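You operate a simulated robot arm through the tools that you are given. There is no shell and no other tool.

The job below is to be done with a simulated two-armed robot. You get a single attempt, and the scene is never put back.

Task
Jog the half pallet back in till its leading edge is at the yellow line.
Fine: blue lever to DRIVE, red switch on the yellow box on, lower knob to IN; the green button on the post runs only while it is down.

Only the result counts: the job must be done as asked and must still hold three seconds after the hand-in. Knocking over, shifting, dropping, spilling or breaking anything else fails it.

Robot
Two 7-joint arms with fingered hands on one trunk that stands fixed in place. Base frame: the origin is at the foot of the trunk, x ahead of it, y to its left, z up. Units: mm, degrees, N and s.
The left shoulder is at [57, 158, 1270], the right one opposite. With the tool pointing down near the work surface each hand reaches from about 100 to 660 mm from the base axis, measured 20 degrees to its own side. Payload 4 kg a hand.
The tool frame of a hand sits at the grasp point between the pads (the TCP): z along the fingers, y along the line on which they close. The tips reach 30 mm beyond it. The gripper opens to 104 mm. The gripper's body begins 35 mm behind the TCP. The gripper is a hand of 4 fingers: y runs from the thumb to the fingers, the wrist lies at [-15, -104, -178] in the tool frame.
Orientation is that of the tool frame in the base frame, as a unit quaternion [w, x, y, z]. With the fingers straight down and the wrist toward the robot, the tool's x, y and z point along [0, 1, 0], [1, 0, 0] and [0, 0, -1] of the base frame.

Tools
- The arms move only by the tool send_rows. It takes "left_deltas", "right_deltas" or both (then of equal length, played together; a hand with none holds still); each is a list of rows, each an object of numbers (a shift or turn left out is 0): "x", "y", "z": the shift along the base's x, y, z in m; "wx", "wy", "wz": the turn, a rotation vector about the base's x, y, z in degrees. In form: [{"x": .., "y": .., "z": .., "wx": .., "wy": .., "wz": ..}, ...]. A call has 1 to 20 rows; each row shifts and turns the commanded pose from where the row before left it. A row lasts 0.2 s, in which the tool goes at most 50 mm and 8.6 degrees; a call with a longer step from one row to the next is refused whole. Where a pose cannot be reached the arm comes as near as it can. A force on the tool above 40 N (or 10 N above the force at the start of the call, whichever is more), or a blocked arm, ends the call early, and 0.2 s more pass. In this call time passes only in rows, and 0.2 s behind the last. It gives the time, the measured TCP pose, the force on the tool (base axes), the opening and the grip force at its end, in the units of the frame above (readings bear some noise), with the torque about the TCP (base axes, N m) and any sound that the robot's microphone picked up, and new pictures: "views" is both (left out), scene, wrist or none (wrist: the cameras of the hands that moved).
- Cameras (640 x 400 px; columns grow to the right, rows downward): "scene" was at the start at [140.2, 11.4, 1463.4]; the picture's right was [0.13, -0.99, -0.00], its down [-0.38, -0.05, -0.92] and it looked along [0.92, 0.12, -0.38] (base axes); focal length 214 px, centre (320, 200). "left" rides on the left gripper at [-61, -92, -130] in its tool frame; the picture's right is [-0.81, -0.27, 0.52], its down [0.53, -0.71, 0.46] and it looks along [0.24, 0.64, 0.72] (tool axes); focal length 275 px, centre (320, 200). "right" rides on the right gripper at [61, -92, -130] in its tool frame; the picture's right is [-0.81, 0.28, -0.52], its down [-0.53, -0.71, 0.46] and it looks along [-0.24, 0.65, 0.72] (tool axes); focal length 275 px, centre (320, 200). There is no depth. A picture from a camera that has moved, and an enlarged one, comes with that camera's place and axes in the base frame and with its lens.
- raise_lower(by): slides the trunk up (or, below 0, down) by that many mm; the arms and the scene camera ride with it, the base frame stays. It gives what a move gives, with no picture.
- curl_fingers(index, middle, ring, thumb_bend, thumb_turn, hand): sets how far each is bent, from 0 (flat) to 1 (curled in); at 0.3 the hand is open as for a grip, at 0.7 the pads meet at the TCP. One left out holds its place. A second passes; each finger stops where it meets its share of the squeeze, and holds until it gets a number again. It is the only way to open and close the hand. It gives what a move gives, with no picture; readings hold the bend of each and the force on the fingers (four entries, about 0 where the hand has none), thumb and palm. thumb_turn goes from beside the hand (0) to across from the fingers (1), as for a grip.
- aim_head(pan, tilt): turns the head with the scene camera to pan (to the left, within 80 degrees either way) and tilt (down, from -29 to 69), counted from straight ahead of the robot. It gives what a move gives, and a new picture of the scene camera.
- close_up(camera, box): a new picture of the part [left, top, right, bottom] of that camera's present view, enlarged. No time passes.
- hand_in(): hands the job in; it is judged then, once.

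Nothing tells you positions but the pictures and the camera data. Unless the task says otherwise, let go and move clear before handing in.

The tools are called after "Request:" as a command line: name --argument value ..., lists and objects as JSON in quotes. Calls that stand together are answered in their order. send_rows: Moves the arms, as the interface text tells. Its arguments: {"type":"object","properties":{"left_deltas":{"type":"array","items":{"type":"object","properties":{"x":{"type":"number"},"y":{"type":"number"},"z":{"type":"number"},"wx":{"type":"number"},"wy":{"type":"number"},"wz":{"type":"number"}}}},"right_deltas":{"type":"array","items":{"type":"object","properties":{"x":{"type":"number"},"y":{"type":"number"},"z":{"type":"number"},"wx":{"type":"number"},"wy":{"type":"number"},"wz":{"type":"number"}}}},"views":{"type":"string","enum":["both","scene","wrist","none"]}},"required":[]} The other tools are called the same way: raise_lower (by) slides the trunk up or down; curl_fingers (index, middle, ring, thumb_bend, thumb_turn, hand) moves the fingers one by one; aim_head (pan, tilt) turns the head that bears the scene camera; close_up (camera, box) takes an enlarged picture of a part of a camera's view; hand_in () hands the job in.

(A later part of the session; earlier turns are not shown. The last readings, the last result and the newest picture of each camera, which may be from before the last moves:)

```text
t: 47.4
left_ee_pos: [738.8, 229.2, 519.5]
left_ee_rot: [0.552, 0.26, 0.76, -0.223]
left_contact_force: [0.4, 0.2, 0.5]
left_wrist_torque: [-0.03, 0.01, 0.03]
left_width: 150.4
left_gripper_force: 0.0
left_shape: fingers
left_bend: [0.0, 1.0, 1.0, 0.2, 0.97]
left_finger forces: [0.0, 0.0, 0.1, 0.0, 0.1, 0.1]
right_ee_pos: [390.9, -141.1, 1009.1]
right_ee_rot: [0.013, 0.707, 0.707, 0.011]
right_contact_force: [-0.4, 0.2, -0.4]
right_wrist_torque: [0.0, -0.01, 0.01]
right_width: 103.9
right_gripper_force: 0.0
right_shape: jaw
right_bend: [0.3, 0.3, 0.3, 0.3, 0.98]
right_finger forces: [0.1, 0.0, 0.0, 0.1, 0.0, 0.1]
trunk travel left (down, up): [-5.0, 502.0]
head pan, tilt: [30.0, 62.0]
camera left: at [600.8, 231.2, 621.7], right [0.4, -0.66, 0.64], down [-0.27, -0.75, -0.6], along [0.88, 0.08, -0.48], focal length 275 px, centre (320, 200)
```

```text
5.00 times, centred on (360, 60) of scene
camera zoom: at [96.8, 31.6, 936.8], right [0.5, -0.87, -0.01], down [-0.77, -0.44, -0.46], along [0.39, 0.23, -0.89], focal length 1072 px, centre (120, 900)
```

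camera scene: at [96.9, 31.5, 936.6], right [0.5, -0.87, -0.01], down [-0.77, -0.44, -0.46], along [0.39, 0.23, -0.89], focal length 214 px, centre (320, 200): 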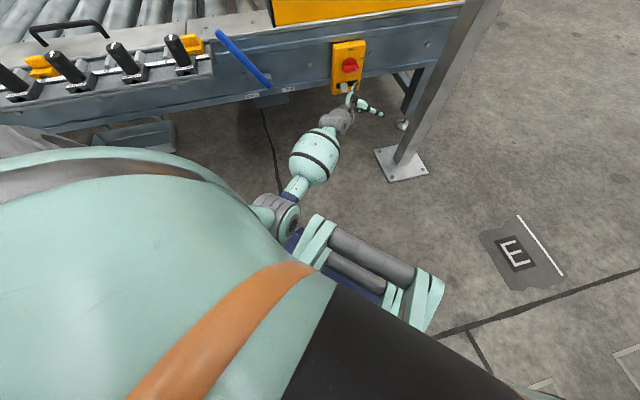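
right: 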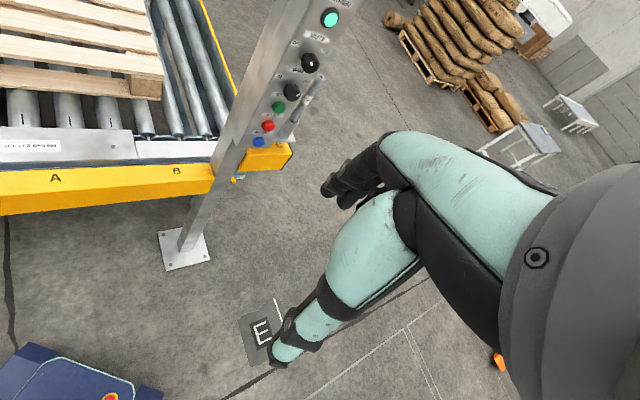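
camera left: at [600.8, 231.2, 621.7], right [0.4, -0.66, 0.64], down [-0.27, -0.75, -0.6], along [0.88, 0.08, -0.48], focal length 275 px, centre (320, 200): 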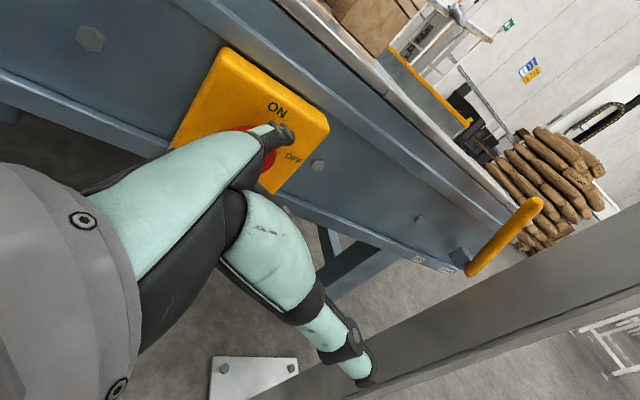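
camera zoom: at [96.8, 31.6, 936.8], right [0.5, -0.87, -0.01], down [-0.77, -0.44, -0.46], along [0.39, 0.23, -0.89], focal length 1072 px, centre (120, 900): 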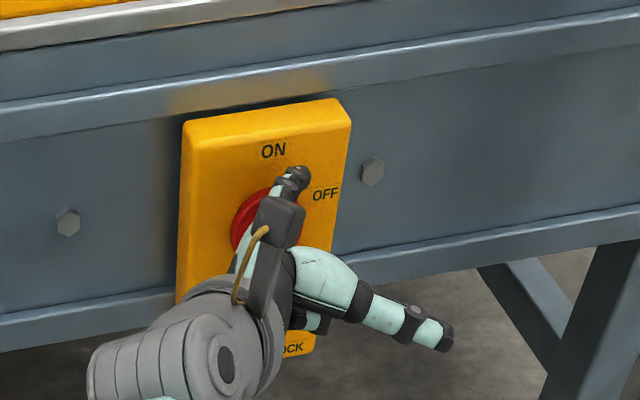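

Request:
send_rows --left_deltas '[{"x": -0.025, "y": -0.006}, {"x": -0.03, "y": -0.02}]' --views "wrist"

Request:
close_up --camera "left" --box '[180, 0, 420, 200]'

Request:
close_up --camera "scene" --box '[320, 20, 400, 100]'

```text
t: 48.1
left_ee_pos: [715.5, 255.2, 631.2]
left_ee_rot: [0.606, 0.288, 0.726, -0.151]
left_contact_force: [-1.0, 0.0, -0.6]
left_wrist_torque: [0.0, 0.03, 0.01]
left_width: 150.5
left_gripper_force: 0.0
left_shape: fingers
left_bend: [0.0, 1.0, 1.0, 0.2, 0.97]
left_finger forces: [0.1, 0.0, 0.0, 0.1, 0.0, 0.0]
right_ee_pos: [374.5, -139.9, 1015.1]
right_ee_rot: [0.019, 0.707, 0.707, 0.018]
right_contact_force: [0.3, 0.6, -0.1]
right_wrist_torque: [-0.03, -0.04, 0.0]
right_width: 103.9
right_gripper_force: 0.0
right_shape: jaw
right_bend: [0.3, 0.3, 0.3, 0.3, 0.98]
right_finger forces: [0.0, 0.0, 0.1, 0.1, 0.1, 0.1]
trunk travel left (down, up): [-5.0, 502.0]
head pan, tilt: [30.0, 62.0]
stopped in row 2 (left hand): the arm was blocked; the commanded pose is now the measured one
camera left: at [561.5, 242.6, 707.8], right [0.32, -0.7, 0.63], down [-0.12, -0.7, -0.71], along [0.94, 0.15, -0.31], focal length 275 px, centre (320, 200)
```

left: 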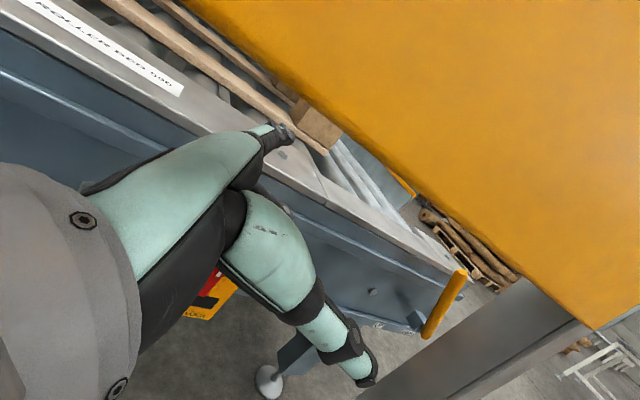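

```text
2.00 times, centred on (300, 100) of left
camera zoom: at [561.5, 242.6, 707.8], right [0.32, -0.7, 0.63], down [-0.12, -0.7, -0.71], along [0.94, 0.15, -0.31], focal length 551 px, centre (360, 400)
```

zoom: 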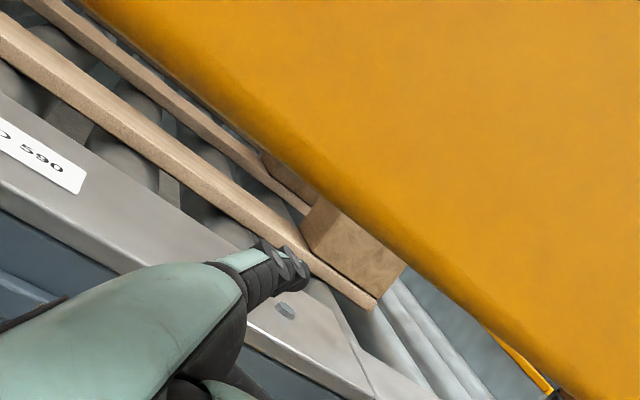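

```text
5.00 times, centred on (360, 60) of scene
camera zoom: at [95.3, 31.5, 936.1], right [0.5, -0.87, -0.01], down [-0.77, -0.44, -0.46], along [0.4, 0.23, -0.89], focal length 1072 px, centre (120, 900)
```

zoom: 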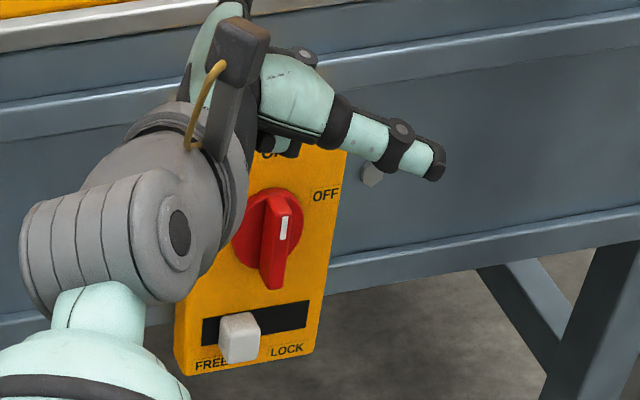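

The switch fin now stands vertical at ON. However, the retreat made the elbow ride against the robot's leg and pushed the hand upward. I'll look at the arm before moving further.

Request:
aim_head --pan 30 --tilt 55

```text
t: 48.8
left_ee_pos: [714.6, 253.8, 631.1]
left_ee_rot: [0.606, 0.289, 0.726, -0.151]
left_contact_force: [-0.1, 0.1, -0.5]
left_wrist_torque: [0.0, -0.01, -0.06]
left_width: 150.9
left_gripper_force: 0.0
left_shape: fingers
left_bend: [0.0, 1.0, 1.0, 0.2, 0.97]
left_finger forces: [0.0, 0.1, 0.0, 0.1, 0.0, 0.0]
right_ee_pos: [377.7, -141.3, 1014.1]
right_ee_rot: [0.018, 0.708, 0.706, 0.017]
right_contact_force: [-0.6, -0.1, 0.3]
right_wrist_torque: [-0.01, -0.03, -0.02]
right_width: 104.0
right_gripper_force: 0.2
right_shape: jaw
right_bend: [0.3, 0.3, 0.3, 0.3, 0.98]
right_finger forces: [0.0, 0.0, 0.0, 0.1, 0.0, 0.0]
trunk travel left (down, up): [-5.0, 502.0]
head pan, tilt: [30.0, 55.0]
camera scene: at [103.8, 35.4, 944.7], right [0.5, -0.87, -0.01], down [-0.72, -0.41, -0.56], along [0.49, 0.29, -0.83], focal length 214 px, centre (320, 200)
```

scene: 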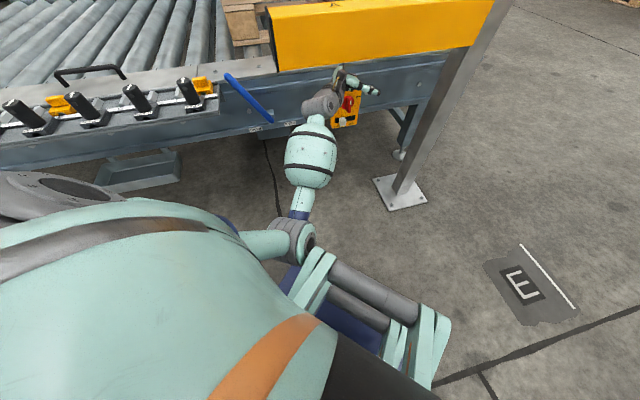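

Request:
send_rows --left_deltas '[{"x": -0.016, "y": 0.013, "z": -0.01}, {"x": -0.016, "y": 0.013, "z": -0.015}]' --views "both"

```text
t: 49.6
left_ee_pos: [694.0, 280.6, 670.9]
left_ee_rot: [0.643, 0.294, 0.693, -0.139]
left_contact_force: [5.7, 1.0, -5.7]
left_wrist_torque: [-0.29, -0.09, -0.27]
left_width: 150.8
left_gripper_force: 2.9
left_shape: fingers
left_bend: [0.0, 1.0, 1.0, 0.2, 0.97]
left_finger forces: [0.0, 0.0, 0.0, 0.0, 0.0, 5.9]
right_ee_pos: [364.9, -140.6, 1019.1]
right_ee_rot: [0.023, 0.708, 0.706, 0.023]
right_contact_force: [0.3, -0.4, 0.7]
right_wrist_torque: [0.0, 0.0, -0.01]
right_width: 103.9
right_gripper_force: 0.2
right_shape: jaw
right_bend: [0.3, 0.3, 0.3, 0.3, 0.98]
right_finger forces: [0.1, 0.0, 0.0, 0.0, 0.1, 0.0]
trunk travel left (down, up): [-5.0, 502.0]
head pan, tilt: [30.0, 55.0]
stopped in row 2 (left hand): the arm was blocked; the commanded pose is now the measured one
camera scene: at [103.4, 35.9, 944.6], right [0.5, -0.87, -0.01], down [-0.72, -0.41, -0.56], along [0.49, 0.29, -0.83], focal length 214 px, centre (320, 200)
camera left: at [534.3, 269.2, 732.2], right [0.26, -0.7, 0.67], down [-0.05, -0.7, -0.71], along [0.96, 0.15, -0.22], focal length 275 px, centre (320, 200)
```

scene: 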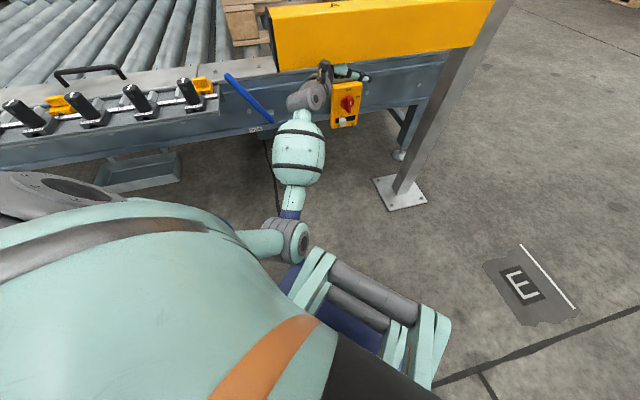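
left: 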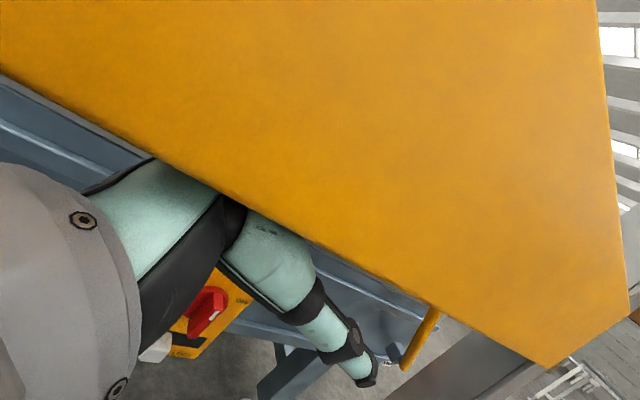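

The hand is now lightly against the underside of the bar, because retreating folds the elbow into the leg. Moving down and outward straightens the arm instead, so I'll try small downward steps.

Request:
send_rows --left_deltas '[{"x": 0.005, "y": 0.002, "z": -0.02}, {"x": 0.005, "y": 0.002, "z": -0.025}]' --views "both"

```text
t: 50.4
left_ee_pos: [704.5, 283.2, 662.8]
left_ee_rot: [0.665, 0.295, 0.673, -0.133]
left_contact_force: [-0.2, 0.0, 0.9]
left_wrist_torque: [0.01, 0.03, 0.02]
left_width: 150.4
left_gripper_force: 0.0
left_shape: fingers
left_bend: [0.0, 1.0, 1.0, 0.2, 0.97]
left_finger forces: [0.1, 0.1, 0.1, 0.0, 0.1, 0.0]
right_ee_pos: [350.5, -139.6, 1024.9]
right_ee_rot: [0.03, 0.707, 0.706, 0.027]
right_contact_force: [0.0, 0.2, 0.3]
right_wrist_torque: [0.0, -0.05, 0.01]
right_width: 104.0
right_gripper_force: 0.0
right_shape: jaw
right_bend: [0.3, 0.3, 0.3, 0.3, 0.98]
right_finger forces: [0.0, 0.1, 0.0, 0.0, 0.0, 0.1]
trunk travel left (down, up): [-5.0, 502.0]
head pan, tilt: [30.0, 55.0]
stopped in row 2 (left hand): the arm was blocked; the commanded pose is now the measured one
camera scene: at [101.7, 35.4, 945.3], right [0.5, -0.87, -0.01], down [-0.72, -0.41, -0.57], along [0.49, 0.29, -0.82], focal length 214 px, centre (320, 200)
camera left: at [540.1, 273.2, 714.0], right [0.22, -0.69, 0.69], down [-0.01, -0.71, -0.71], along [0.98, 0.15, -0.16], focal length 275 px, centre (320, 200)
```

scene: 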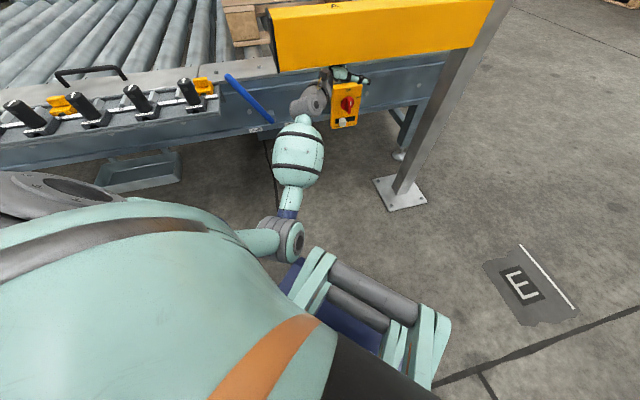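
left: 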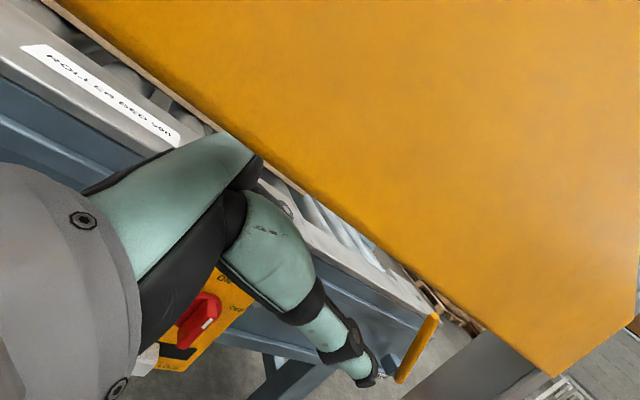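

The elbow now hangs low and bent, close to the leg. Rolling the hand the other way should swing the elbow outward, so I'll do that while lowering.

Request:
send_rows --left_deltas '[{"x": 0.004, "y": 0.004, "z": -0.02, "wx": 7.7, "wy": 1.2}, {"x": 0.004, "y": 0.004, "z": -0.02, "wx": 7.7, "wy": 1.2}]' --views "both"

```text
t: 51.0
left_ee_pos: [711.1, 289.8, 610.6]
left_ee_rot: [0.598, 0.378, 0.705, -0.052]
left_contact_force: [0.0, 0.6, -0.6]
left_wrist_torque: [0.0, 0.01, 0.02]
left_width: 150.9
left_gripper_force: 0.1
left_shape: fingers
left_bend: [0.0, 1.0, 1.0, 0.2, 0.97]
left_finger forces: [0.0, 0.0, 0.0, 0.0, 0.0, 0.0]
right_ee_pos: [353.0, -141.4, 1021.9]
right_ee_rot: [0.027, 0.707, 0.706, 0.026]
right_contact_force: [0.2, 0.1, -0.2]
right_wrist_torque: [-0.01, 0.0, 0.01]
right_width: 103.8
right_gripper_force: 0.1
right_shape: jaw
right_bend: [0.3, 0.3, 0.3, 0.3, 0.98]
right_finger forces: [0.0, 0.0, 0.1, 0.0, 0.0, 0.1]
trunk travel left (down, up): [-5.0, 502.0]
head pan, tilt: [30.0, 55.0]
camera scene: at [103.9, 35.4, 944.8], right [0.5, -0.87, -0.01], down [-0.72, -0.41, -0.56], along [0.49, 0.29, -0.83], focal length 214 px, centre (320, 200)
camera left: at [551.6, 264.9, 666.6], right [0.25, -0.85, 0.47], down [-0.06, -0.49, -0.87], along [0.97, 0.19, -0.17], focal length 275 px, centre (320, 200)
```

scene: 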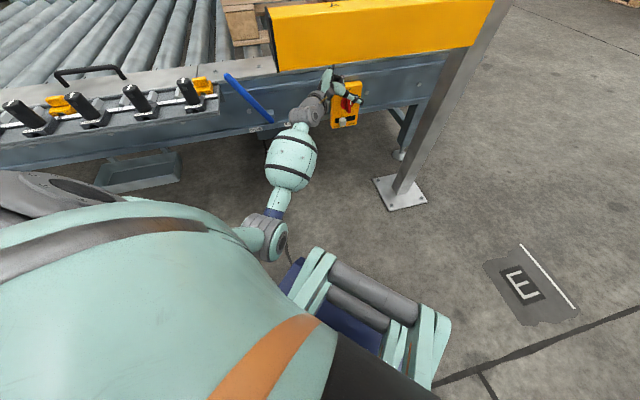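
left: 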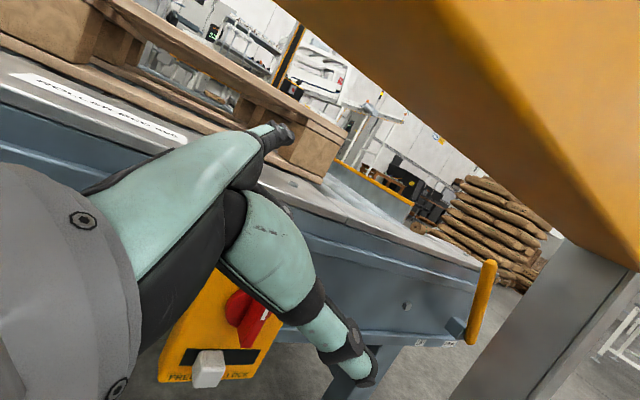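

The elbow is free of the leg and the hand moves normally again. I'll keep rolling slightly and back the hand out from under the bar.

Request:
send_rows --left_deltas '[{"x": -0.01, "y": 0.002, "z": -0.02, "wx": 6.0, "wy": 1.0}, {"x": -0.02, "y": -0.005, "z": -0.015, "wx": 6.0, "wy": 1.0}, {"x": -0.025, "y": -0.01, "z": -0.005, "wx": 4.0}]' --views "both"

```text
t: 51.8
left_ee_pos: [656.0, 276.9, 572.8]
left_ee_rot: [0.528, 0.456, 0.716, 0.041]
left_contact_force: [-0.2, -0.1, 0.6]
left_wrist_torque: [-0.03, 0.0, -0.01]
left_width: 150.4
left_gripper_force: 0.1
left_shape: fingers
left_bend: [0.0, 1.0, 1.0, 0.2, 0.97]
left_finger forces: [0.1, 0.0, 0.0, 0.0, 0.0, 0.0]
right_ee_pos: [353.4, -141.4, 1023.3]
right_ee_rot: [0.027, 0.707, 0.706, 0.026]
right_contact_force: [0.0, 0.2, 0.1]
right_wrist_torque: [-0.02, 0.01, 0.0]
right_width: 103.8
right_gripper_force: 0.0
right_shape: jaw
right_bend: [0.3, 0.3, 0.3, 0.3, 0.98]
right_finger forces: [0.0, 0.0, 0.0, 0.1, 0.0, 0.0]
trunk travel left (down, up): [-5.0, 502.0]
head pan, tilt: [30.0, 55.0]
camera scene: at [103.5, 35.4, 944.9], right [0.5, -0.87, -0.01], down [-0.72, -0.41, -0.56], along [0.49, 0.29, -0.83], focal length 214 px, centre (320, 200)
camera left: at [497.5, 236.8, 624.3], right [0.26, -0.94, 0.21], down [-0.09, -0.24, -0.97], along [0.96, 0.24, -0.14], focal length 275 px, centre (320, 200)
```

scene: 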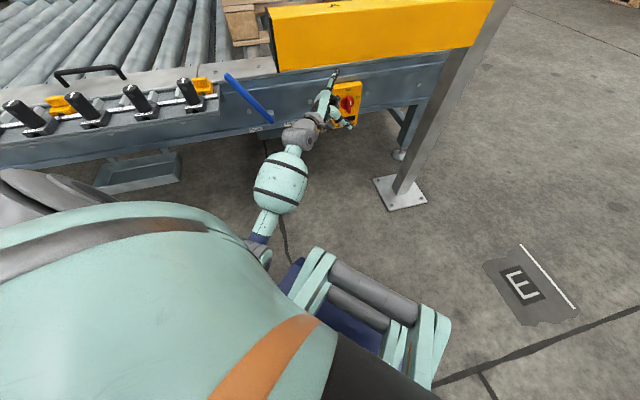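
left: 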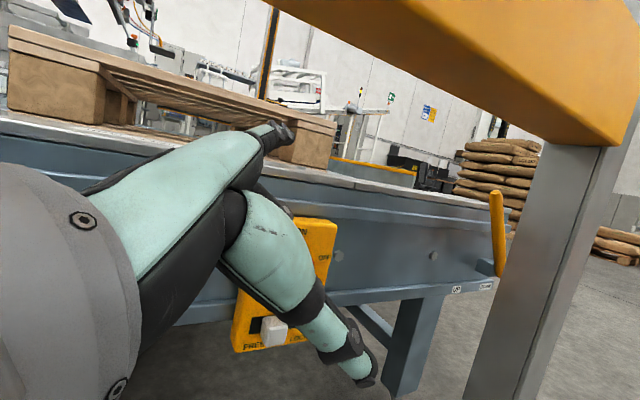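

Request:
send_rows --left_deltas '[{"x": -0.029, "y": -0.0125, "z": -0.003}, {"x": -0.029, "y": -0.0125, "z": -0.003}, {"x": -0.029, "y": -0.0125, "z": -0.003}, {"x": -0.029, "y": -0.0125, "z": -0.003}]' --views "scene"

Request:
close_up --camera "scene" --box '[300, 50, 400, 150]'

Request:
close_up --camera "left" --box '[200, 150, 440, 400]'

```text
t: 52.8
left_ee_pos: [547.1, 232.2, 572.1]
left_ee_rot: [0.528, 0.466, 0.707, 0.059]
left_contact_force: [0.4, -0.2, 0.3]
left_wrist_torque: [0.02, -0.01, 0.04]
left_width: 150.7
left_gripper_force: 0.1
left_shape: fingers
left_bend: [0.0, 1.0, 1.0, 0.2, 0.97]
left_finger forces: [0.0, 0.1, 0.0, 0.0, 0.0, 0.0]
right_ee_pos: [353.4, -140.7, 1024.3]
right_ee_rot: [0.027, 0.708, 0.705, 0.026]
right_contact_force: [-0.1, -0.2, 0.1]
right_wrist_torque: [0.01, 0.02, -0.02]
right_width: 104.0
right_gripper_force: 0.0
right_shape: jaw
right_bend: [0.3, 0.3, 0.3, 0.3, 0.98]
right_finger forces: [0.1, 0.0, 0.1, 0.0, 0.0, 0.0]
trunk travel left (down, up): [-5.0, 502.0]
head pan, tilt: [30.0, 55.0]
camera scene: at [103.4, 35.4, 944.9], right [0.5, -0.87, -0.01], down [-0.72, -0.41, -0.56], along [0.49, 0.29, -0.83], focal length 214 px, centre (320, 200)
```

scene: 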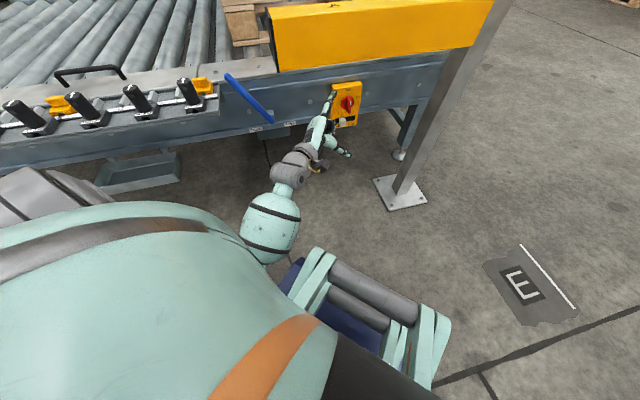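

```text
4.00 times, centred on (350, 100) of scene
camera zoom: at [103.4, 35.4, 944.9], right [0.5, -0.87, -0.01], down [-0.72, -0.41, -0.56], along [0.49, 0.29, -0.83], focal length 858 px, centre (200, 600)
```

zoom: 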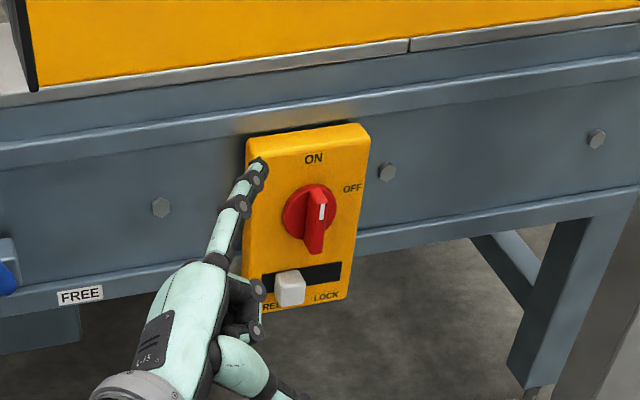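

```text
1.60 times, centred on (320, 275) of left
camera zoom: at [387.1, 189.8, 618.3], right [0.26, -0.95, 0.18], down [-0.06, -0.2, -0.98], along [0.96, 0.24, -0.11], focal length 440 px, centre (320, 80)
```

zoom: 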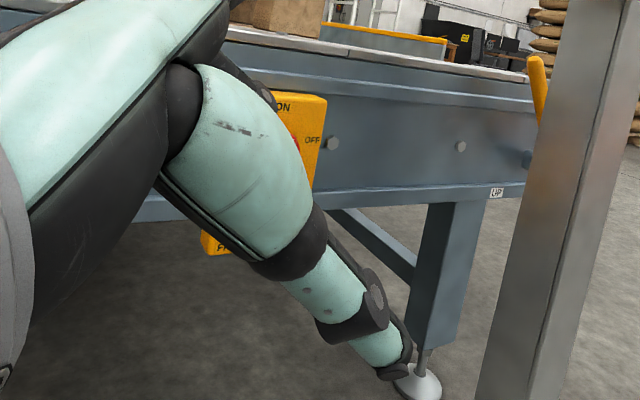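

The switch is at ON with the white mark up, and the slider is still at FREE. I'll fold the left index finger in and raise the trunk to work on the panel.

Request:
curl_fingers --hand "left" --index 0.7 --middle 0.7 --ring 0.7 --thumb_bend 0.5

Request:
send_rows --left_deltas '[{"x": -0.015, "y": -0.005, "z": 0.02}, {"x": -0.015, "y": -0.005, "z": 0.02}]' --views "scene"

```text
t: 53.8
left_ee_pos: [546.2, 230.8, 567.5]
left_ee_rot: [0.525, 0.466, 0.71, 0.056]
left_contact_force: [0.6, -0.2, 0.5]
left_wrist_torque: [0.04, 0.0, 0.03]
left_width: 27.0
left_gripper_force: 0.1
left_shape: fingers
left_bend: [0.7, 0.7, 0.7, 0.5, 1.0]
left_finger forces: [0.1, 0.0, 0.1, 0.0, 0.0, 0.0]
right_ee_pos: [352.0, -139.8, 1022.5]
right_ee_rot: [0.028, 0.707, 0.706, 0.026]
right_contact_force: [-0.7, 0.4, 0.6]
right_wrist_torque: [-0.01, 0.0, -0.04]
right_width: 104.0
right_gripper_force: 0.2
right_shape: jaw
right_bend: [0.3, 0.3, 0.3, 0.3, 0.98]
right_finger forces: [0.0, 0.0, 0.1, 0.0, 0.1, 0.0]
trunk travel left (down, up): [-5.0, 502.0]
head pan, tilt: [30.0, 55.0]
```

```text
t: 54.4
left_ee_pos: [512.2, 227.5, 605.8]
left_ee_rot: [0.513, 0.482, 0.707, 0.071]
left_contact_force: [0.0, -0.3, -0.3]
left_wrist_torque: [0.0, -0.02, -0.02]
left_width: 27.0
left_gripper_force: 0.0
left_shape: fingers
left_bend: [0.7, 0.7, 0.7, 0.5, 1.0]
left_finger forces: [0.0, 0.0, 0.1, 0.0, 0.1, 0.1]
right_ee_pos: [353.0, -140.1, 1023.8]
right_ee_rot: [0.028, 0.707, 0.706, 0.025]
right_contact_force: [0.1, 0.5, 0.1]
right_wrist_torque: [-0.03, -0.01, -0.02]
right_width: 103.8
right_gripper_force: 0.0
right_shape: jaw
right_bend: [0.3, 0.3, 0.3, 0.3, 0.98]
right_finger forces: [0.0, 0.0, 0.1, 0.0, 0.1, 0.0]
trunk travel left (down, up): [-5.0, 502.0]
head pan, tilt: [30.0, 55.0]
camera scene: at [103.4, 35.4, 945.1], right [0.5, -0.87, -0.01], down [-0.72, -0.41, -0.56], along [0.49, 0.29, -0.83], focal length 214 px, centre (320, 200)
```

scene: 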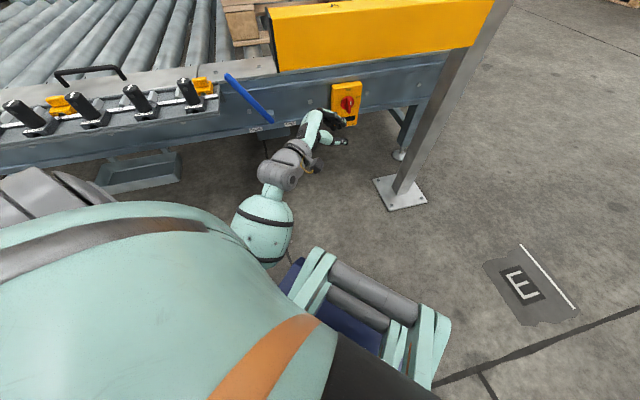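

Request:
raise_lower --by 470

Request:
aim_head --pan -5 --tilt 15

Request:
close_up --camera "scene" --box '[280, 60, 400, 260]'

```text
refused: 470 is not a number from -400 to 400
```

```text
t: 55.5
left_ee_pos: [511.8, 226.9, 604.1]
left_ee_rot: [0.512, 0.481, 0.708, 0.069]
left_contact_force: [-0.1, 0.4, -0.9]
left_wrist_torque: [0.0, 0.02, 0.0]
left_width: 26.8
left_gripper_force: 0.1
left_shape: fingers
left_bend: [0.7, 0.7, 0.7, 0.5, 1.0]
left_finger forces: [0.0, 0.0, 0.0, 0.1, 0.0, 0.0]
right_ee_pos: [352.9, -142.0, 1022.7]
right_ee_rot: [0.027, 0.707, 0.706, 0.026]
right_contact_force: [0.2, 0.5, 0.0]
right_wrist_torque: [-0.05, -0.02, -0.01]
right_width: 103.9
right_gripper_force: 0.2
right_shape: jaw
right_bend: [0.3, 0.3, 0.3, 0.3, 0.98]
right_finger forces: [0.1, 0.0, 0.0, 0.0, 0.1, 0.0]
trunk travel left (down, up): [-5.0, 502.0]
head pan, tilt: [-5.0, 15.0]
camera scene: at [134.9, -8.7, 1004.5], right [-0.09, -1.0, 0.0], down [-0.27, 0.02, -0.96], along [0.96, -0.08, -0.27], focal length 214 px, centre (320, 200)
```

scene: 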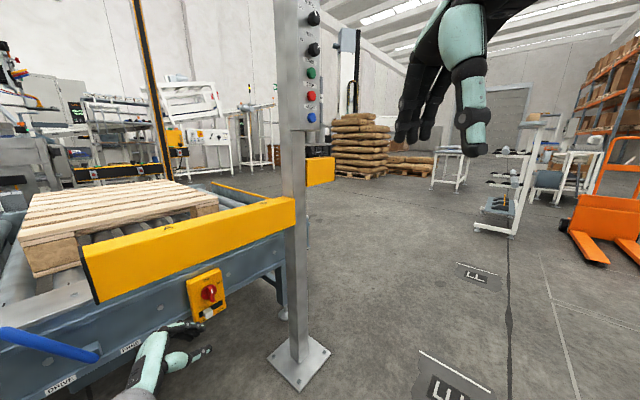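

```text
2.00 times, centred on (340, 160) of scene
camera zoom: at [134.9, -8.7, 1004.5], right [-0.09, -1.0, 0.0], down [-0.27, 0.02, -0.96], along [0.96, -0.08, -0.27], focal length 429 px, centre (280, 280)
```

zoom: 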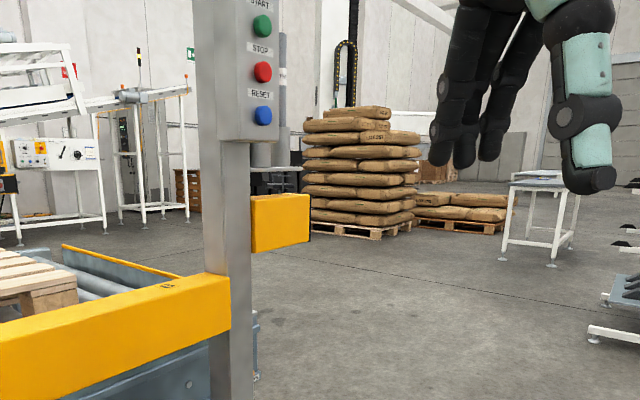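

Request:
raise_lower --by 400

Request:
aim_head --pan -4 --tilt 5

Request:
close_up --camera "scene" --box '[260, 100, 400, 310]'

```text
t: 59.3
left_ee_pos: [510.3, 215.6, 1000.7]
left_ee_rot: [0.528, 0.456, 0.715, 0.041]
left_contact_force: [1.2, 0.3, 1.1]
left_wrist_torque: [-0.01, 0.0, 0.05]
left_width: 26.2
left_gripper_force: 0.1
left_shape: fingers
left_bend: [0.7, 0.7, 0.7, 0.5, 1.0]
left_finger forces: [0.0, 0.1, 0.0, 0.0, 0.1, 0.0]
right_ee_pos: [353.5, -141.4, 1421.9]
right_ee_rot: [0.028, 0.707, 0.706, 0.025]
right_contact_force: [0.0, -0.4, 0.1]
right_wrist_torque: [0.03, 0.01, 0.01]
right_width: 103.8
right_gripper_force: 0.0
right_shape: jaw
right_bend: [0.3, 0.3, 0.3, 0.3, 0.98]
right_finger forces: [0.0, 0.0, 0.0, 0.1, 0.0, 0.0]
trunk travel left (down, up): [-405.0, 102.0]
head pan, tilt: [-5.0, 15.0]
```

```text
t: 60.0
left_ee_pos: [511.0, 214.5, 999.5]
left_ee_rot: [0.528, 0.456, 0.716, 0.04]
left_contact_force: [-0.7, -0.2, -0.9]
left_wrist_torque: [-0.03, -0.02, 0.0]
left_width: 26.6
left_gripper_force: 0.1
left_shape: fingers
left_bend: [0.7, 0.7, 0.7, 0.5, 1.0]
left_finger forces: [0.0, 0.0, 0.0, 0.1, 0.1, 0.0]
right_ee_pos: [353.4, -141.6, 1421.9]
right_ee_rot: [0.028, 0.707, 0.706, 0.025]
right_contact_force: [0.4, 0.1, 0.1]
right_wrist_torque: [-0.01, 0.01, 0.02]
right_width: 103.6
right_gripper_force: 0.0
right_shape: jaw
right_bend: [0.3, 0.3, 0.3, 0.3, 0.98]
right_finger forces: [0.1, 0.1, 0.0, 0.0, 0.0, 0.0]
trunk travel left (down, up): [-405.0, 102.0]
head pan, tilt: [-4.0, 5.0]
camera scene: at [138.9, -6.9, 1420.0], right [-0.07, -1.0, 0.0], down [-0.1, 0.01, -0.99], along [0.99, -0.07, -0.1], focal length 214 px, centre (320, 200)
```

scene: 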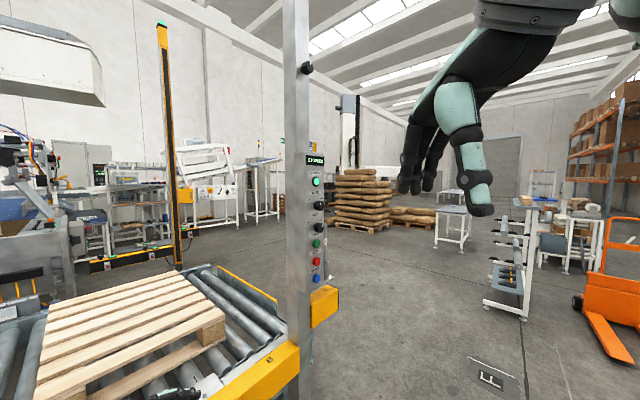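

```text
1.90 times, centred on (330, 205) of scene
camera zoom: at [138.9, -6.9, 1420.0], right [-0.07, -1.0, 0.0], down [-0.1, 0.01, -0.99], along [0.99, -0.07, -0.1], focal length 408 px, centre (301, 190)
```

zoom: 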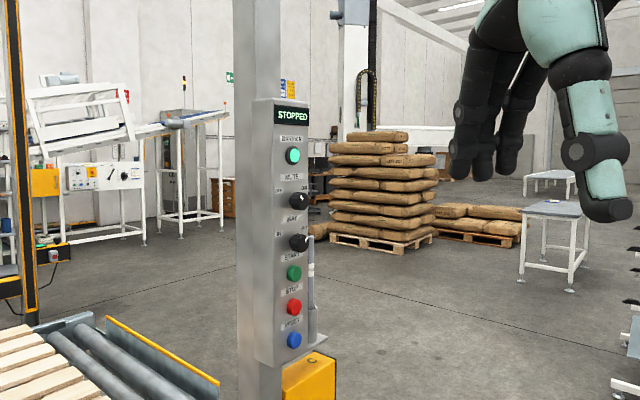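

The display now reads "STOPPED", so the lever and switch are accepted. Next I'll work out the panel's orientation and knob positions using the right wrist camera.

Request:
close_up --camera "right" --box '[180, 0, 380, 220]'

Request:
close_up --camera "scene" --box '[290, 145, 350, 295]'

```text
1.82 times, centred on (280, 110) of right
camera zoom: at [252.7, -79.4, 1546.1], right [0.23, -0.81, 0.54], down [-0.68, -0.53, -0.51], along [0.7, -0.25, -0.67], focal length 500 px, centre (393, 364)
```

zoom: 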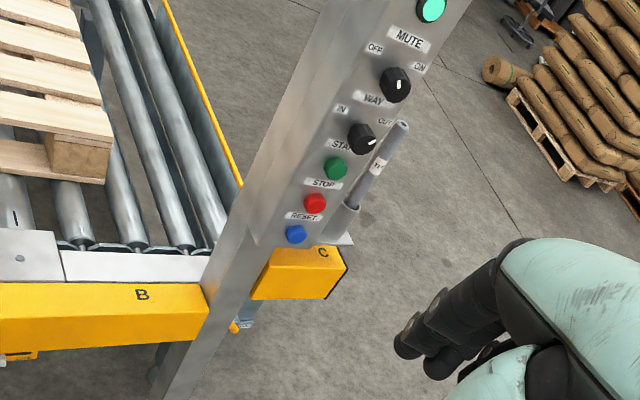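

```text
2.67 times, centred on (320, 220) of scene
camera zoom: at [138.9, -6.9, 1420.0], right [-0.07, -1.0, 0.0], down [-0.1, 0.01, -0.99], along [0.99, -0.07, -0.1], focal length 572 px, centre (320, 147)
```

zoom: 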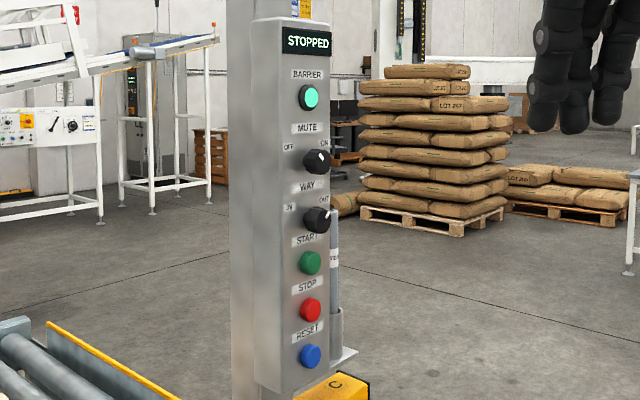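

Triangulating the IN/OUT labels shows the panel faces the same way as the conveyor side, with its normal along (-0.67,-0.74). I need a closer look at the knobs' shape, so I'll bring the right hand nearer with its camera facing the panel.

Request:
send_rows --right_deltas '[{"x": 0.03, "y": -0.005, "z": -0.01, "wy": -5}, {"x": 0.03, "y": -0.005, "z": -0.01, "wy": -5}, {"x": 0.03, "y": -0.005, "z": -0.01, "wy": -5}, {"x": 0.03, "y": -0.005, "z": -0.01, "wy": -5}, {"x": 0.03, "y": -0.005, "z": -0.01, "wy": -5}]' --views "both"

```text
t: 61.2
left_ee_pos: [512.2, 214.8, 999.7]
left_ee_rot: [0.528, 0.455, 0.716, 0.04]
left_contact_force: [0.0, -0.9, 0.7]
left_wrist_torque: [0.02, -0.01, -0.02]
left_width: 26.5
left_gripper_force: 0.2
left_shape: fingers
left_bend: [0.7, 0.7, 0.7, 0.5, 1.0]
left_finger forces: [0.0, 0.0, 0.0, 0.0, 0.0, 0.0]
right_ee_pos: [505.5, -166.8, 1369.8]
right_ee_rot: [0.181, 0.685, 0.683, 0.177]
right_contact_force: [-0.2, 0.3, 0.8]
right_wrist_torque: [-0.02, -0.02, -0.02]
right_width: 104.0
right_gripper_force: 0.1
right_shape: jaw
right_bend: [0.3, 0.3, 0.3, 0.3, 0.98]
right_finger forces: [0.0, 0.1, 0.0, 0.0, 0.1, 0.0]
trunk travel left (down, up): [-405.0, 102.0]
head pan, tilt: [-4.0, 5.0]
camera scene: at [140.1, -7.6, 1419.9], right [-0.07, -1.0, 0.0], down [-0.1, 0.01, -0.99], along [0.99, -0.07, -0.1], focal length 214 px, centre (320, 200)
camera right: at [361.4, -104.7, 1440.4], right [-0.02, -0.81, 0.59], down [-0.4, -0.53, -0.75], along [0.92, -0.25, -0.32], focal length 275 px, centre (320, 200)
```

scene: 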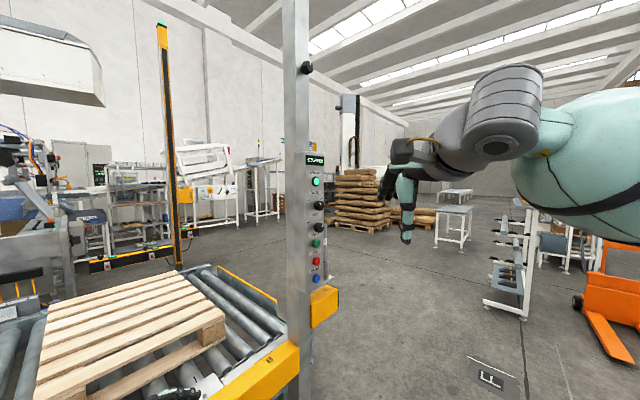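
right: 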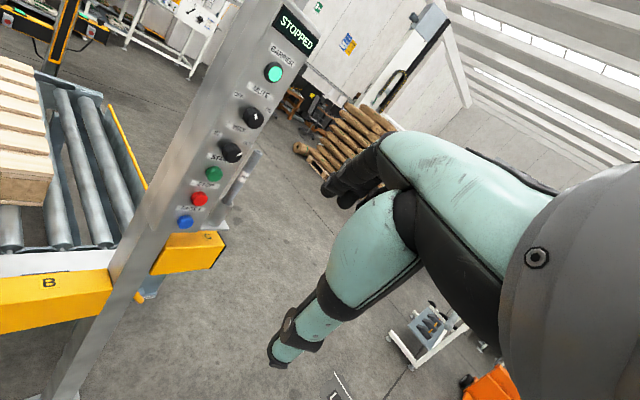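

Request:
close_up --camera "right" --box '[180, 60, 300, 240]'

Request:
close_up --camera "right" --box '[210, 90, 280, 170]'

Request:
close_up --camera "scene" --box '[300, 190, 340, 240]'

```text
2.22 times, centred on (240, 150) of right
camera zoom: at [361.4, -104.7, 1440.4], right [-0.02, -0.81, 0.59], down [-0.4, -0.53, -0.75], along [0.92, -0.25, -0.32], focal length 612 px, centre (498, 311)
```

zoom: 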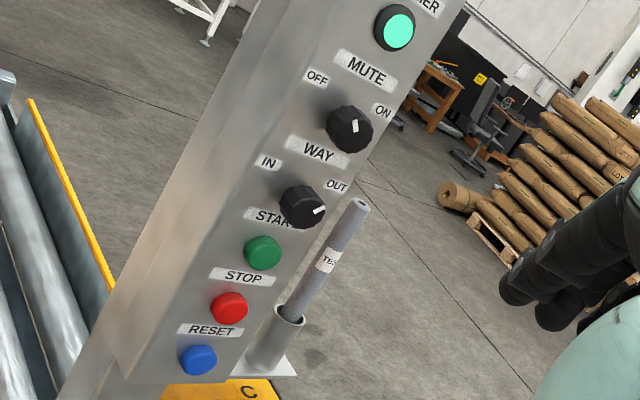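

```text
5.00 times, centred on (245, 130) of right
camera zoom: at [361.4, -104.7, 1440.4], right [-0.02, -0.81, 0.59], down [-0.4, -0.53, -0.75], along [0.92, -0.25, -0.32], focal length 1376 px, centre (695, 550)
```

zoom: 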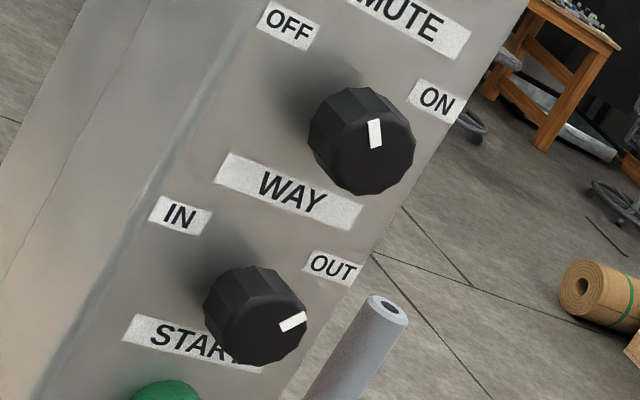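

```text
8.00 times, centred on (320, 215) of scene
camera zoom: at [140.1, -7.6, 1419.9], right [-0.07, -1.0, 0.0], down [-0.1, 0.01, -0.99], along [0.99, -0.07, -0.1], focal length 1716 px, centre (320, 80)
```

zoom: 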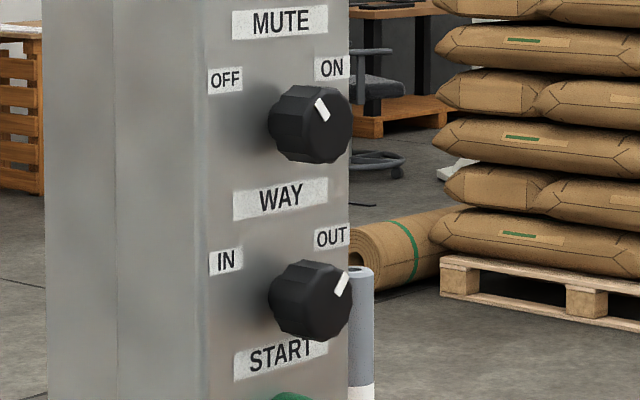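

The knobs are round and fluted, about 32 mm across, with WAY at OUT (upper right) and IN to the left. I'll pinch the WAY knob with the right hand's index, middle and thumb and roll it counterclockwise. First I'll raise the trunk a bit and stage the right hand in front of the panel.

Request:
raise_lower --by 55

Request:
curl_fingers --hand "right" --index 0.4 --middle 0.4 --ring 1.0 --thumb_bend 0.4

Request:
send_rows --right_deltas '[{"x": 0.032, "y": 0.0109, "z": -0.0214, "wy": -3.75, "wz": 1.9}, {"x": 0.032, "y": 0.0109, "z": -0.0214, "wy": -3.75, "wz": 1.9}, {"x": 0.032, "y": 0.0109, "z": -0.0214, "wy": -3.75, "wz": 1.9}, {"x": 0.032, "y": 0.0109, "z": -0.0214, "wy": -3.75, "wz": 1.9}, {"x": 0.032, "y": 0.0109, "z": -0.0214, "wy": -3.75, "wz": 1.9}, {"x": 0.032, "y": 0.0109, "z": -0.0214, "wy": -3.75, "wz": 1.9}]' --views "both"

```text
t: 62.2
left_ee_pos: [511.1, 215.7, 1056.9]
left_ee_rot: [0.528, 0.456, 0.715, 0.041]
left_contact_force: [-0.1, -0.9, -0.1]
left_wrist_torque: [0.0, 0.02, 0.05]
left_width: 26.5
left_gripper_force: 0.1
left_shape: fingers
left_bend: [0.7, 0.7, 0.7, 0.5, 1.0]
left_finger forces: [0.0, 0.1, 0.0, 0.0, 0.1, 0.0]
right_ee_pos: [503.5, -165.6, 1427.1]
right_ee_rot: [0.18, 0.685, 0.683, 0.177]
right_contact_force: [0.0, 0.0, 0.1]
right_wrist_torque: [0.01, 0.02, 0.02]
right_width: 103.9
right_gripper_force: 0.0
right_shape: jaw
right_bend: [0.3, 0.3, 0.3, 0.3, 0.98]
right_finger forces: [0.0, 0.1, 0.0, 0.1, 0.0, 0.1]
trunk travel left (down, up): [-460.0, 47.0]
head pan, tilt: [-4.0, 5.0]
```

```text
t: 63.2
left_ee_pos: [511.1, 215.4, 1056.3]
left_ee_rot: [0.528, 0.456, 0.715, 0.041]
left_contact_force: [-0.6, 0.8, -0.2]
left_wrist_torque: [0.01, -0.04, 0.01]
left_width: 26.2
left_gripper_force: 0.0
left_shape: fingers
left_bend: [0.7, 0.7, 0.7, 0.5, 1.0]
left_finger forces: [0.0, 0.1, 0.0, 0.1, 0.0, 0.0]
right_ee_pos: [503.5, -165.0, 1427.3]
right_ee_rot: [0.181, 0.685, 0.683, 0.177]
right_contact_force: [-0.5, 0.3, 0.5]
right_wrist_torque: [0.0, 0.01, -0.02]
right_width: 78.4
right_gripper_force: 0.0
right_shape: fingers
right_bend: [0.4, 0.4, 1.0, 0.4, 0.98]
right_finger forces: [0.0, 0.1, 0.0, 0.1, 0.0, 0.0]
trunk travel left (down, up): [-460.0, 47.0]
head pan, tilt: [-4.0, 5.0]
```

```text
t: 64.6
left_ee_pos: [511.7, 215.3, 1055.8]
left_ee_rot: [0.529, 0.455, 0.715, 0.04]
left_contact_force: [0.4, 1.0, 0.0]
left_wrist_torque: [-0.01, 0.0, 0.0]
left_width: 26.8
left_gripper_force: 0.0
left_shape: fingers
left_bend: [0.7, 0.7, 0.7, 0.5, 1.0]
left_finger forces: [0.0, 0.0, 0.0, 0.1, 0.0, 0.0]
right_ee_pos: [688.9, -109.1, 1303.8]
right_ee_rot: [0.286, 0.571, 0.701, 0.317]
right_contact_force: [-0.4, -0.5, 0.1]
right_wrist_torque: [0.01, -0.01, -0.01]
right_width: 78.3
right_gripper_force: 0.2
right_shape: fingers
right_bend: [0.4, 0.4, 1.0, 0.4, 0.97]
right_finger forces: [0.1, 0.0, 0.1, 0.0, 0.0, 0.0]
right hand out of reach, approached as far as the arm can: row 6
trunk travel left (down, up): [-460.0, 47.0]
head pan, tilt: [-4.0, 5.0]
camera scene: at [139.7, -6.5, 1475.9], right [-0.07, -1.0, 0.0], down [-0.1, 0.01, -0.99], along [0.99, -0.07, -0.1], focal length 214 px, centre (320, 200)
camera right: at [521.1, -78.5, 1315.3], right [-0.07, -0.82, 0.57], down [0.0, -0.57, -0.82], along [1.0, -0.06, 0.05], focal length 275 px, centre (320, 200)
```

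scene: 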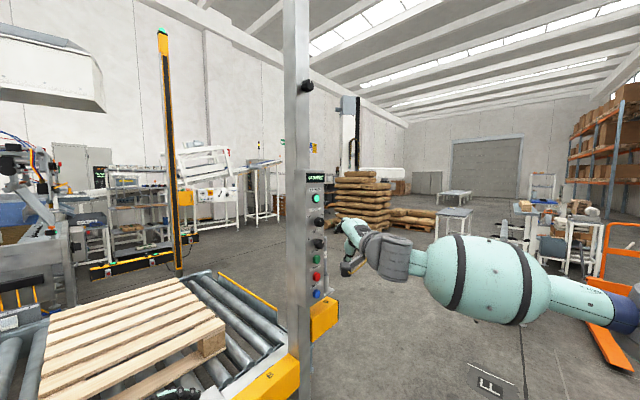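
right: 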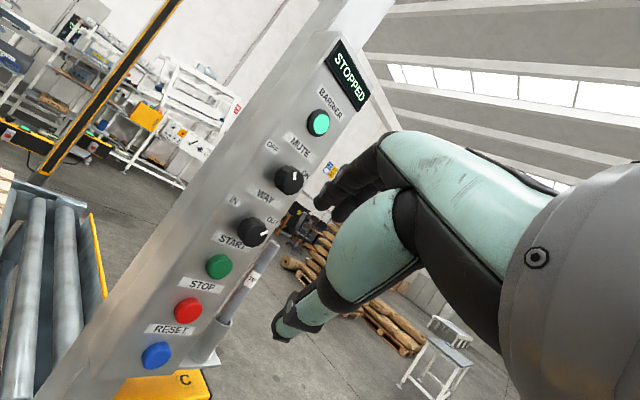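

The right arm hits the same elbow-out limit as the left did. I'll pull back a little and roll the right hand toward a handshake posture so the elbow drops and the arm can extend.

Request:
send_rows --right_deltas '[{"x": -0.03, "z": -0.01}, {"x": -0.03, "z": -0.01, "wx": 4}, {"wx": 8.3}, {"wx": 8.3}, {"wx": 8.3}, {"wx": 8.3}, {"wx": 8.3}, {"wx": 8.3}, {"wx": 8.3}]' --views "both"

```text
t: 66.6
left_ee_pos: [510.5, 216.8, 1056.0]
left_ee_rot: [0.529, 0.455, 0.715, 0.04]
left_contact_force: [0.0, -0.3, 0.6]
left_wrist_torque: [0.01, 0.06, 0.0]
left_width: 26.5
left_gripper_force: 0.0
left_shape: fingers
left_bend: [0.7, 0.7, 0.7, 0.5, 1.0]
left_finger forces: [0.1, 0.0, 0.0, 0.0, 0.1, 0.0]
right_ee_pos: [678.7, -160.2, 1265.1]
right_ee_rot: [0.014, 0.62, 0.504, 0.601]
right_contact_force: [-0.3, 0.2, 0.0]
right_wrist_torque: [0.02, 0.03, -0.05]
right_width: 78.3
right_gripper_force: 0.0
right_shape: fingers
right_bend: [0.4, 0.4, 1.0, 0.4, 0.98]
right_finger forces: [0.1, 0.1, 0.1, 0.0, 0.0, 0.0]
right hand out of reach, approached as far as the arm can: row 1, 2, 3, 4, 5, 6
trunk travel left (down, up): [-460.0, 47.0]
head pan, tilt: [-4.0, 5.0]
camera scene: at [139.9, -5.9, 1475.8], right [-0.07, -1.0, 0.0], down [-0.1, 0.01, -0.99], along [0.99, -0.07, -0.1], focal length 214 px, centre (320, 200)
camera right: at [510.2, -152.9, 1288.9], right [-0.04, -0.96, -0.28], down [0.03, 0.28, -0.96], along [1.0, -0.05, 0.02], focal length 275 px, centre (320, 200)
```

scene: 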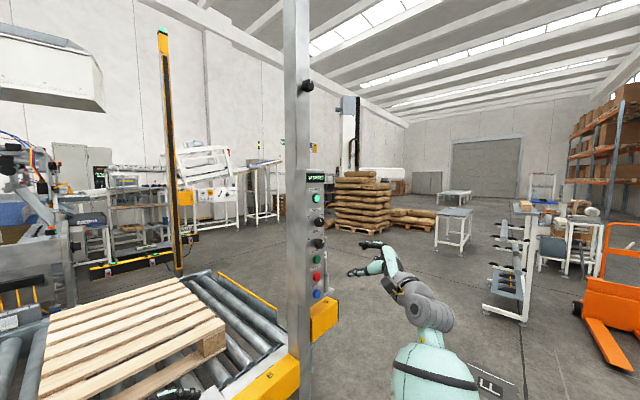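
right: 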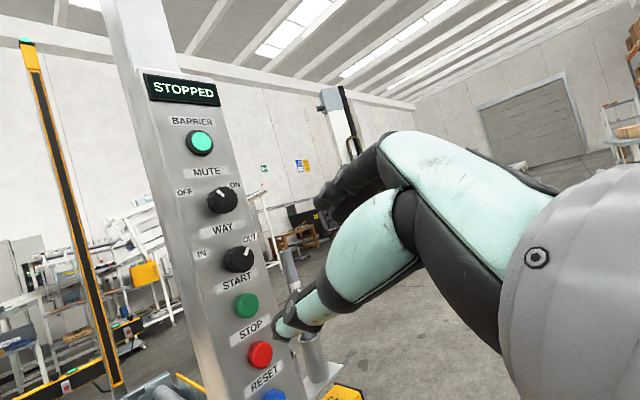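

Now the right elbow is down and the view of the panel is excellent. I place the WAY knob at (864,-50,1252) and START at (867,-43,1196), with the panel's push axis along n=(0.67,0.74,0). I'll align the hand with the knob axis at a staging point.

Request:
send_rows --right_deltas '[{"x": 0.0228, "y": 0.0097, "z": -0.0022, "wx": 6.25, "wy": 2.97, "wz": 1.67}, {"x": 0.0228, "y": 0.0097, "z": -0.0022, "wx": 6.25, "wy": 2.97, "wz": 1.67}, {"x": 0.0228, "y": 0.0097, "z": -0.0022, "wx": 6.25, "wy": 2.97, "wz": 1.67}, {"x": 0.0228, "y": 0.0097, "z": -0.0022, "wx": 6.25, "wy": 2.97, "wz": 1.67}]' --views "both"

```text
t: 67.6
left_ee_pos: [511.9, 215.6, 1055.8]
left_ee_rot: [0.528, 0.456, 0.715, 0.041]
left_contact_force: [0.0, 0.4, 0.9]
left_wrist_torque: [-0.04, 0.0, 0.0]
left_width: 26.3
left_gripper_force: 0.0
left_shape: fingers
left_bend: [0.7, 0.7, 0.7, 0.5, 1.0]
left_finger forces: [0.1, 0.0, 0.0, 0.0, 0.1, 0.0]
right_ee_pos: [769.8, -122.9, 1251.9]
right_ee_rot: [-0.207, 0.637, 0.396, 0.629]
right_contact_force: [-0.3, -0.1, 0.3]
right_wrist_torque: [-0.01, -0.04, 0.01]
right_width: 78.4
right_gripper_force: 0.1
right_shape: fingers
right_bend: [0.4, 0.4, 1.0, 0.4, 0.98]
right_finger forces: [0.0, 0.0, 0.0, 0.0, 0.1, 0.1]
trunk travel left (down, up): [-460.0, 47.0]
head pan, tilt: [-4.0, 5.0]
camera scene: at [141.1, -6.7, 1475.7], right [-0.07, -1.0, 0.0], down [-0.1, 0.01, -0.99], along [0.99, -0.07, -0.1], focal length 214 px, centre (320, 200)
camera right: at [611.0, -151.5, 1306.3], right [-0.04, -0.76, -0.65], down [-0.2, 0.65, -0.74], along [0.98, 0.1, -0.18], focal length 275 px, centre (320, 200)
```

scene: 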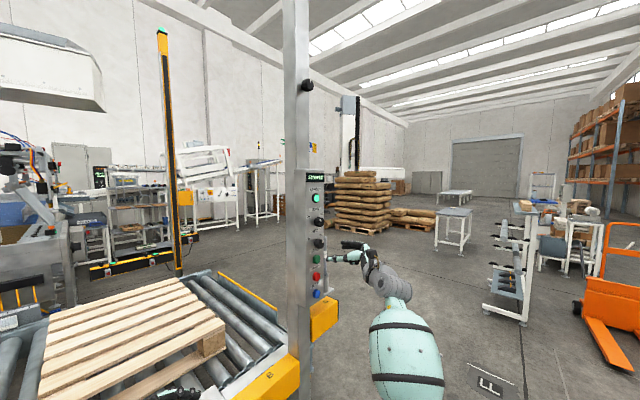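
right: 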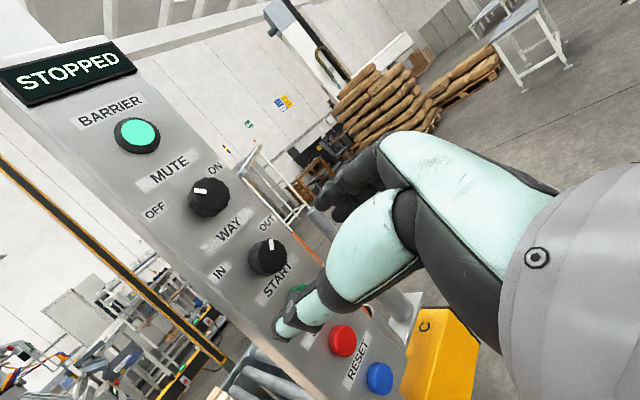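

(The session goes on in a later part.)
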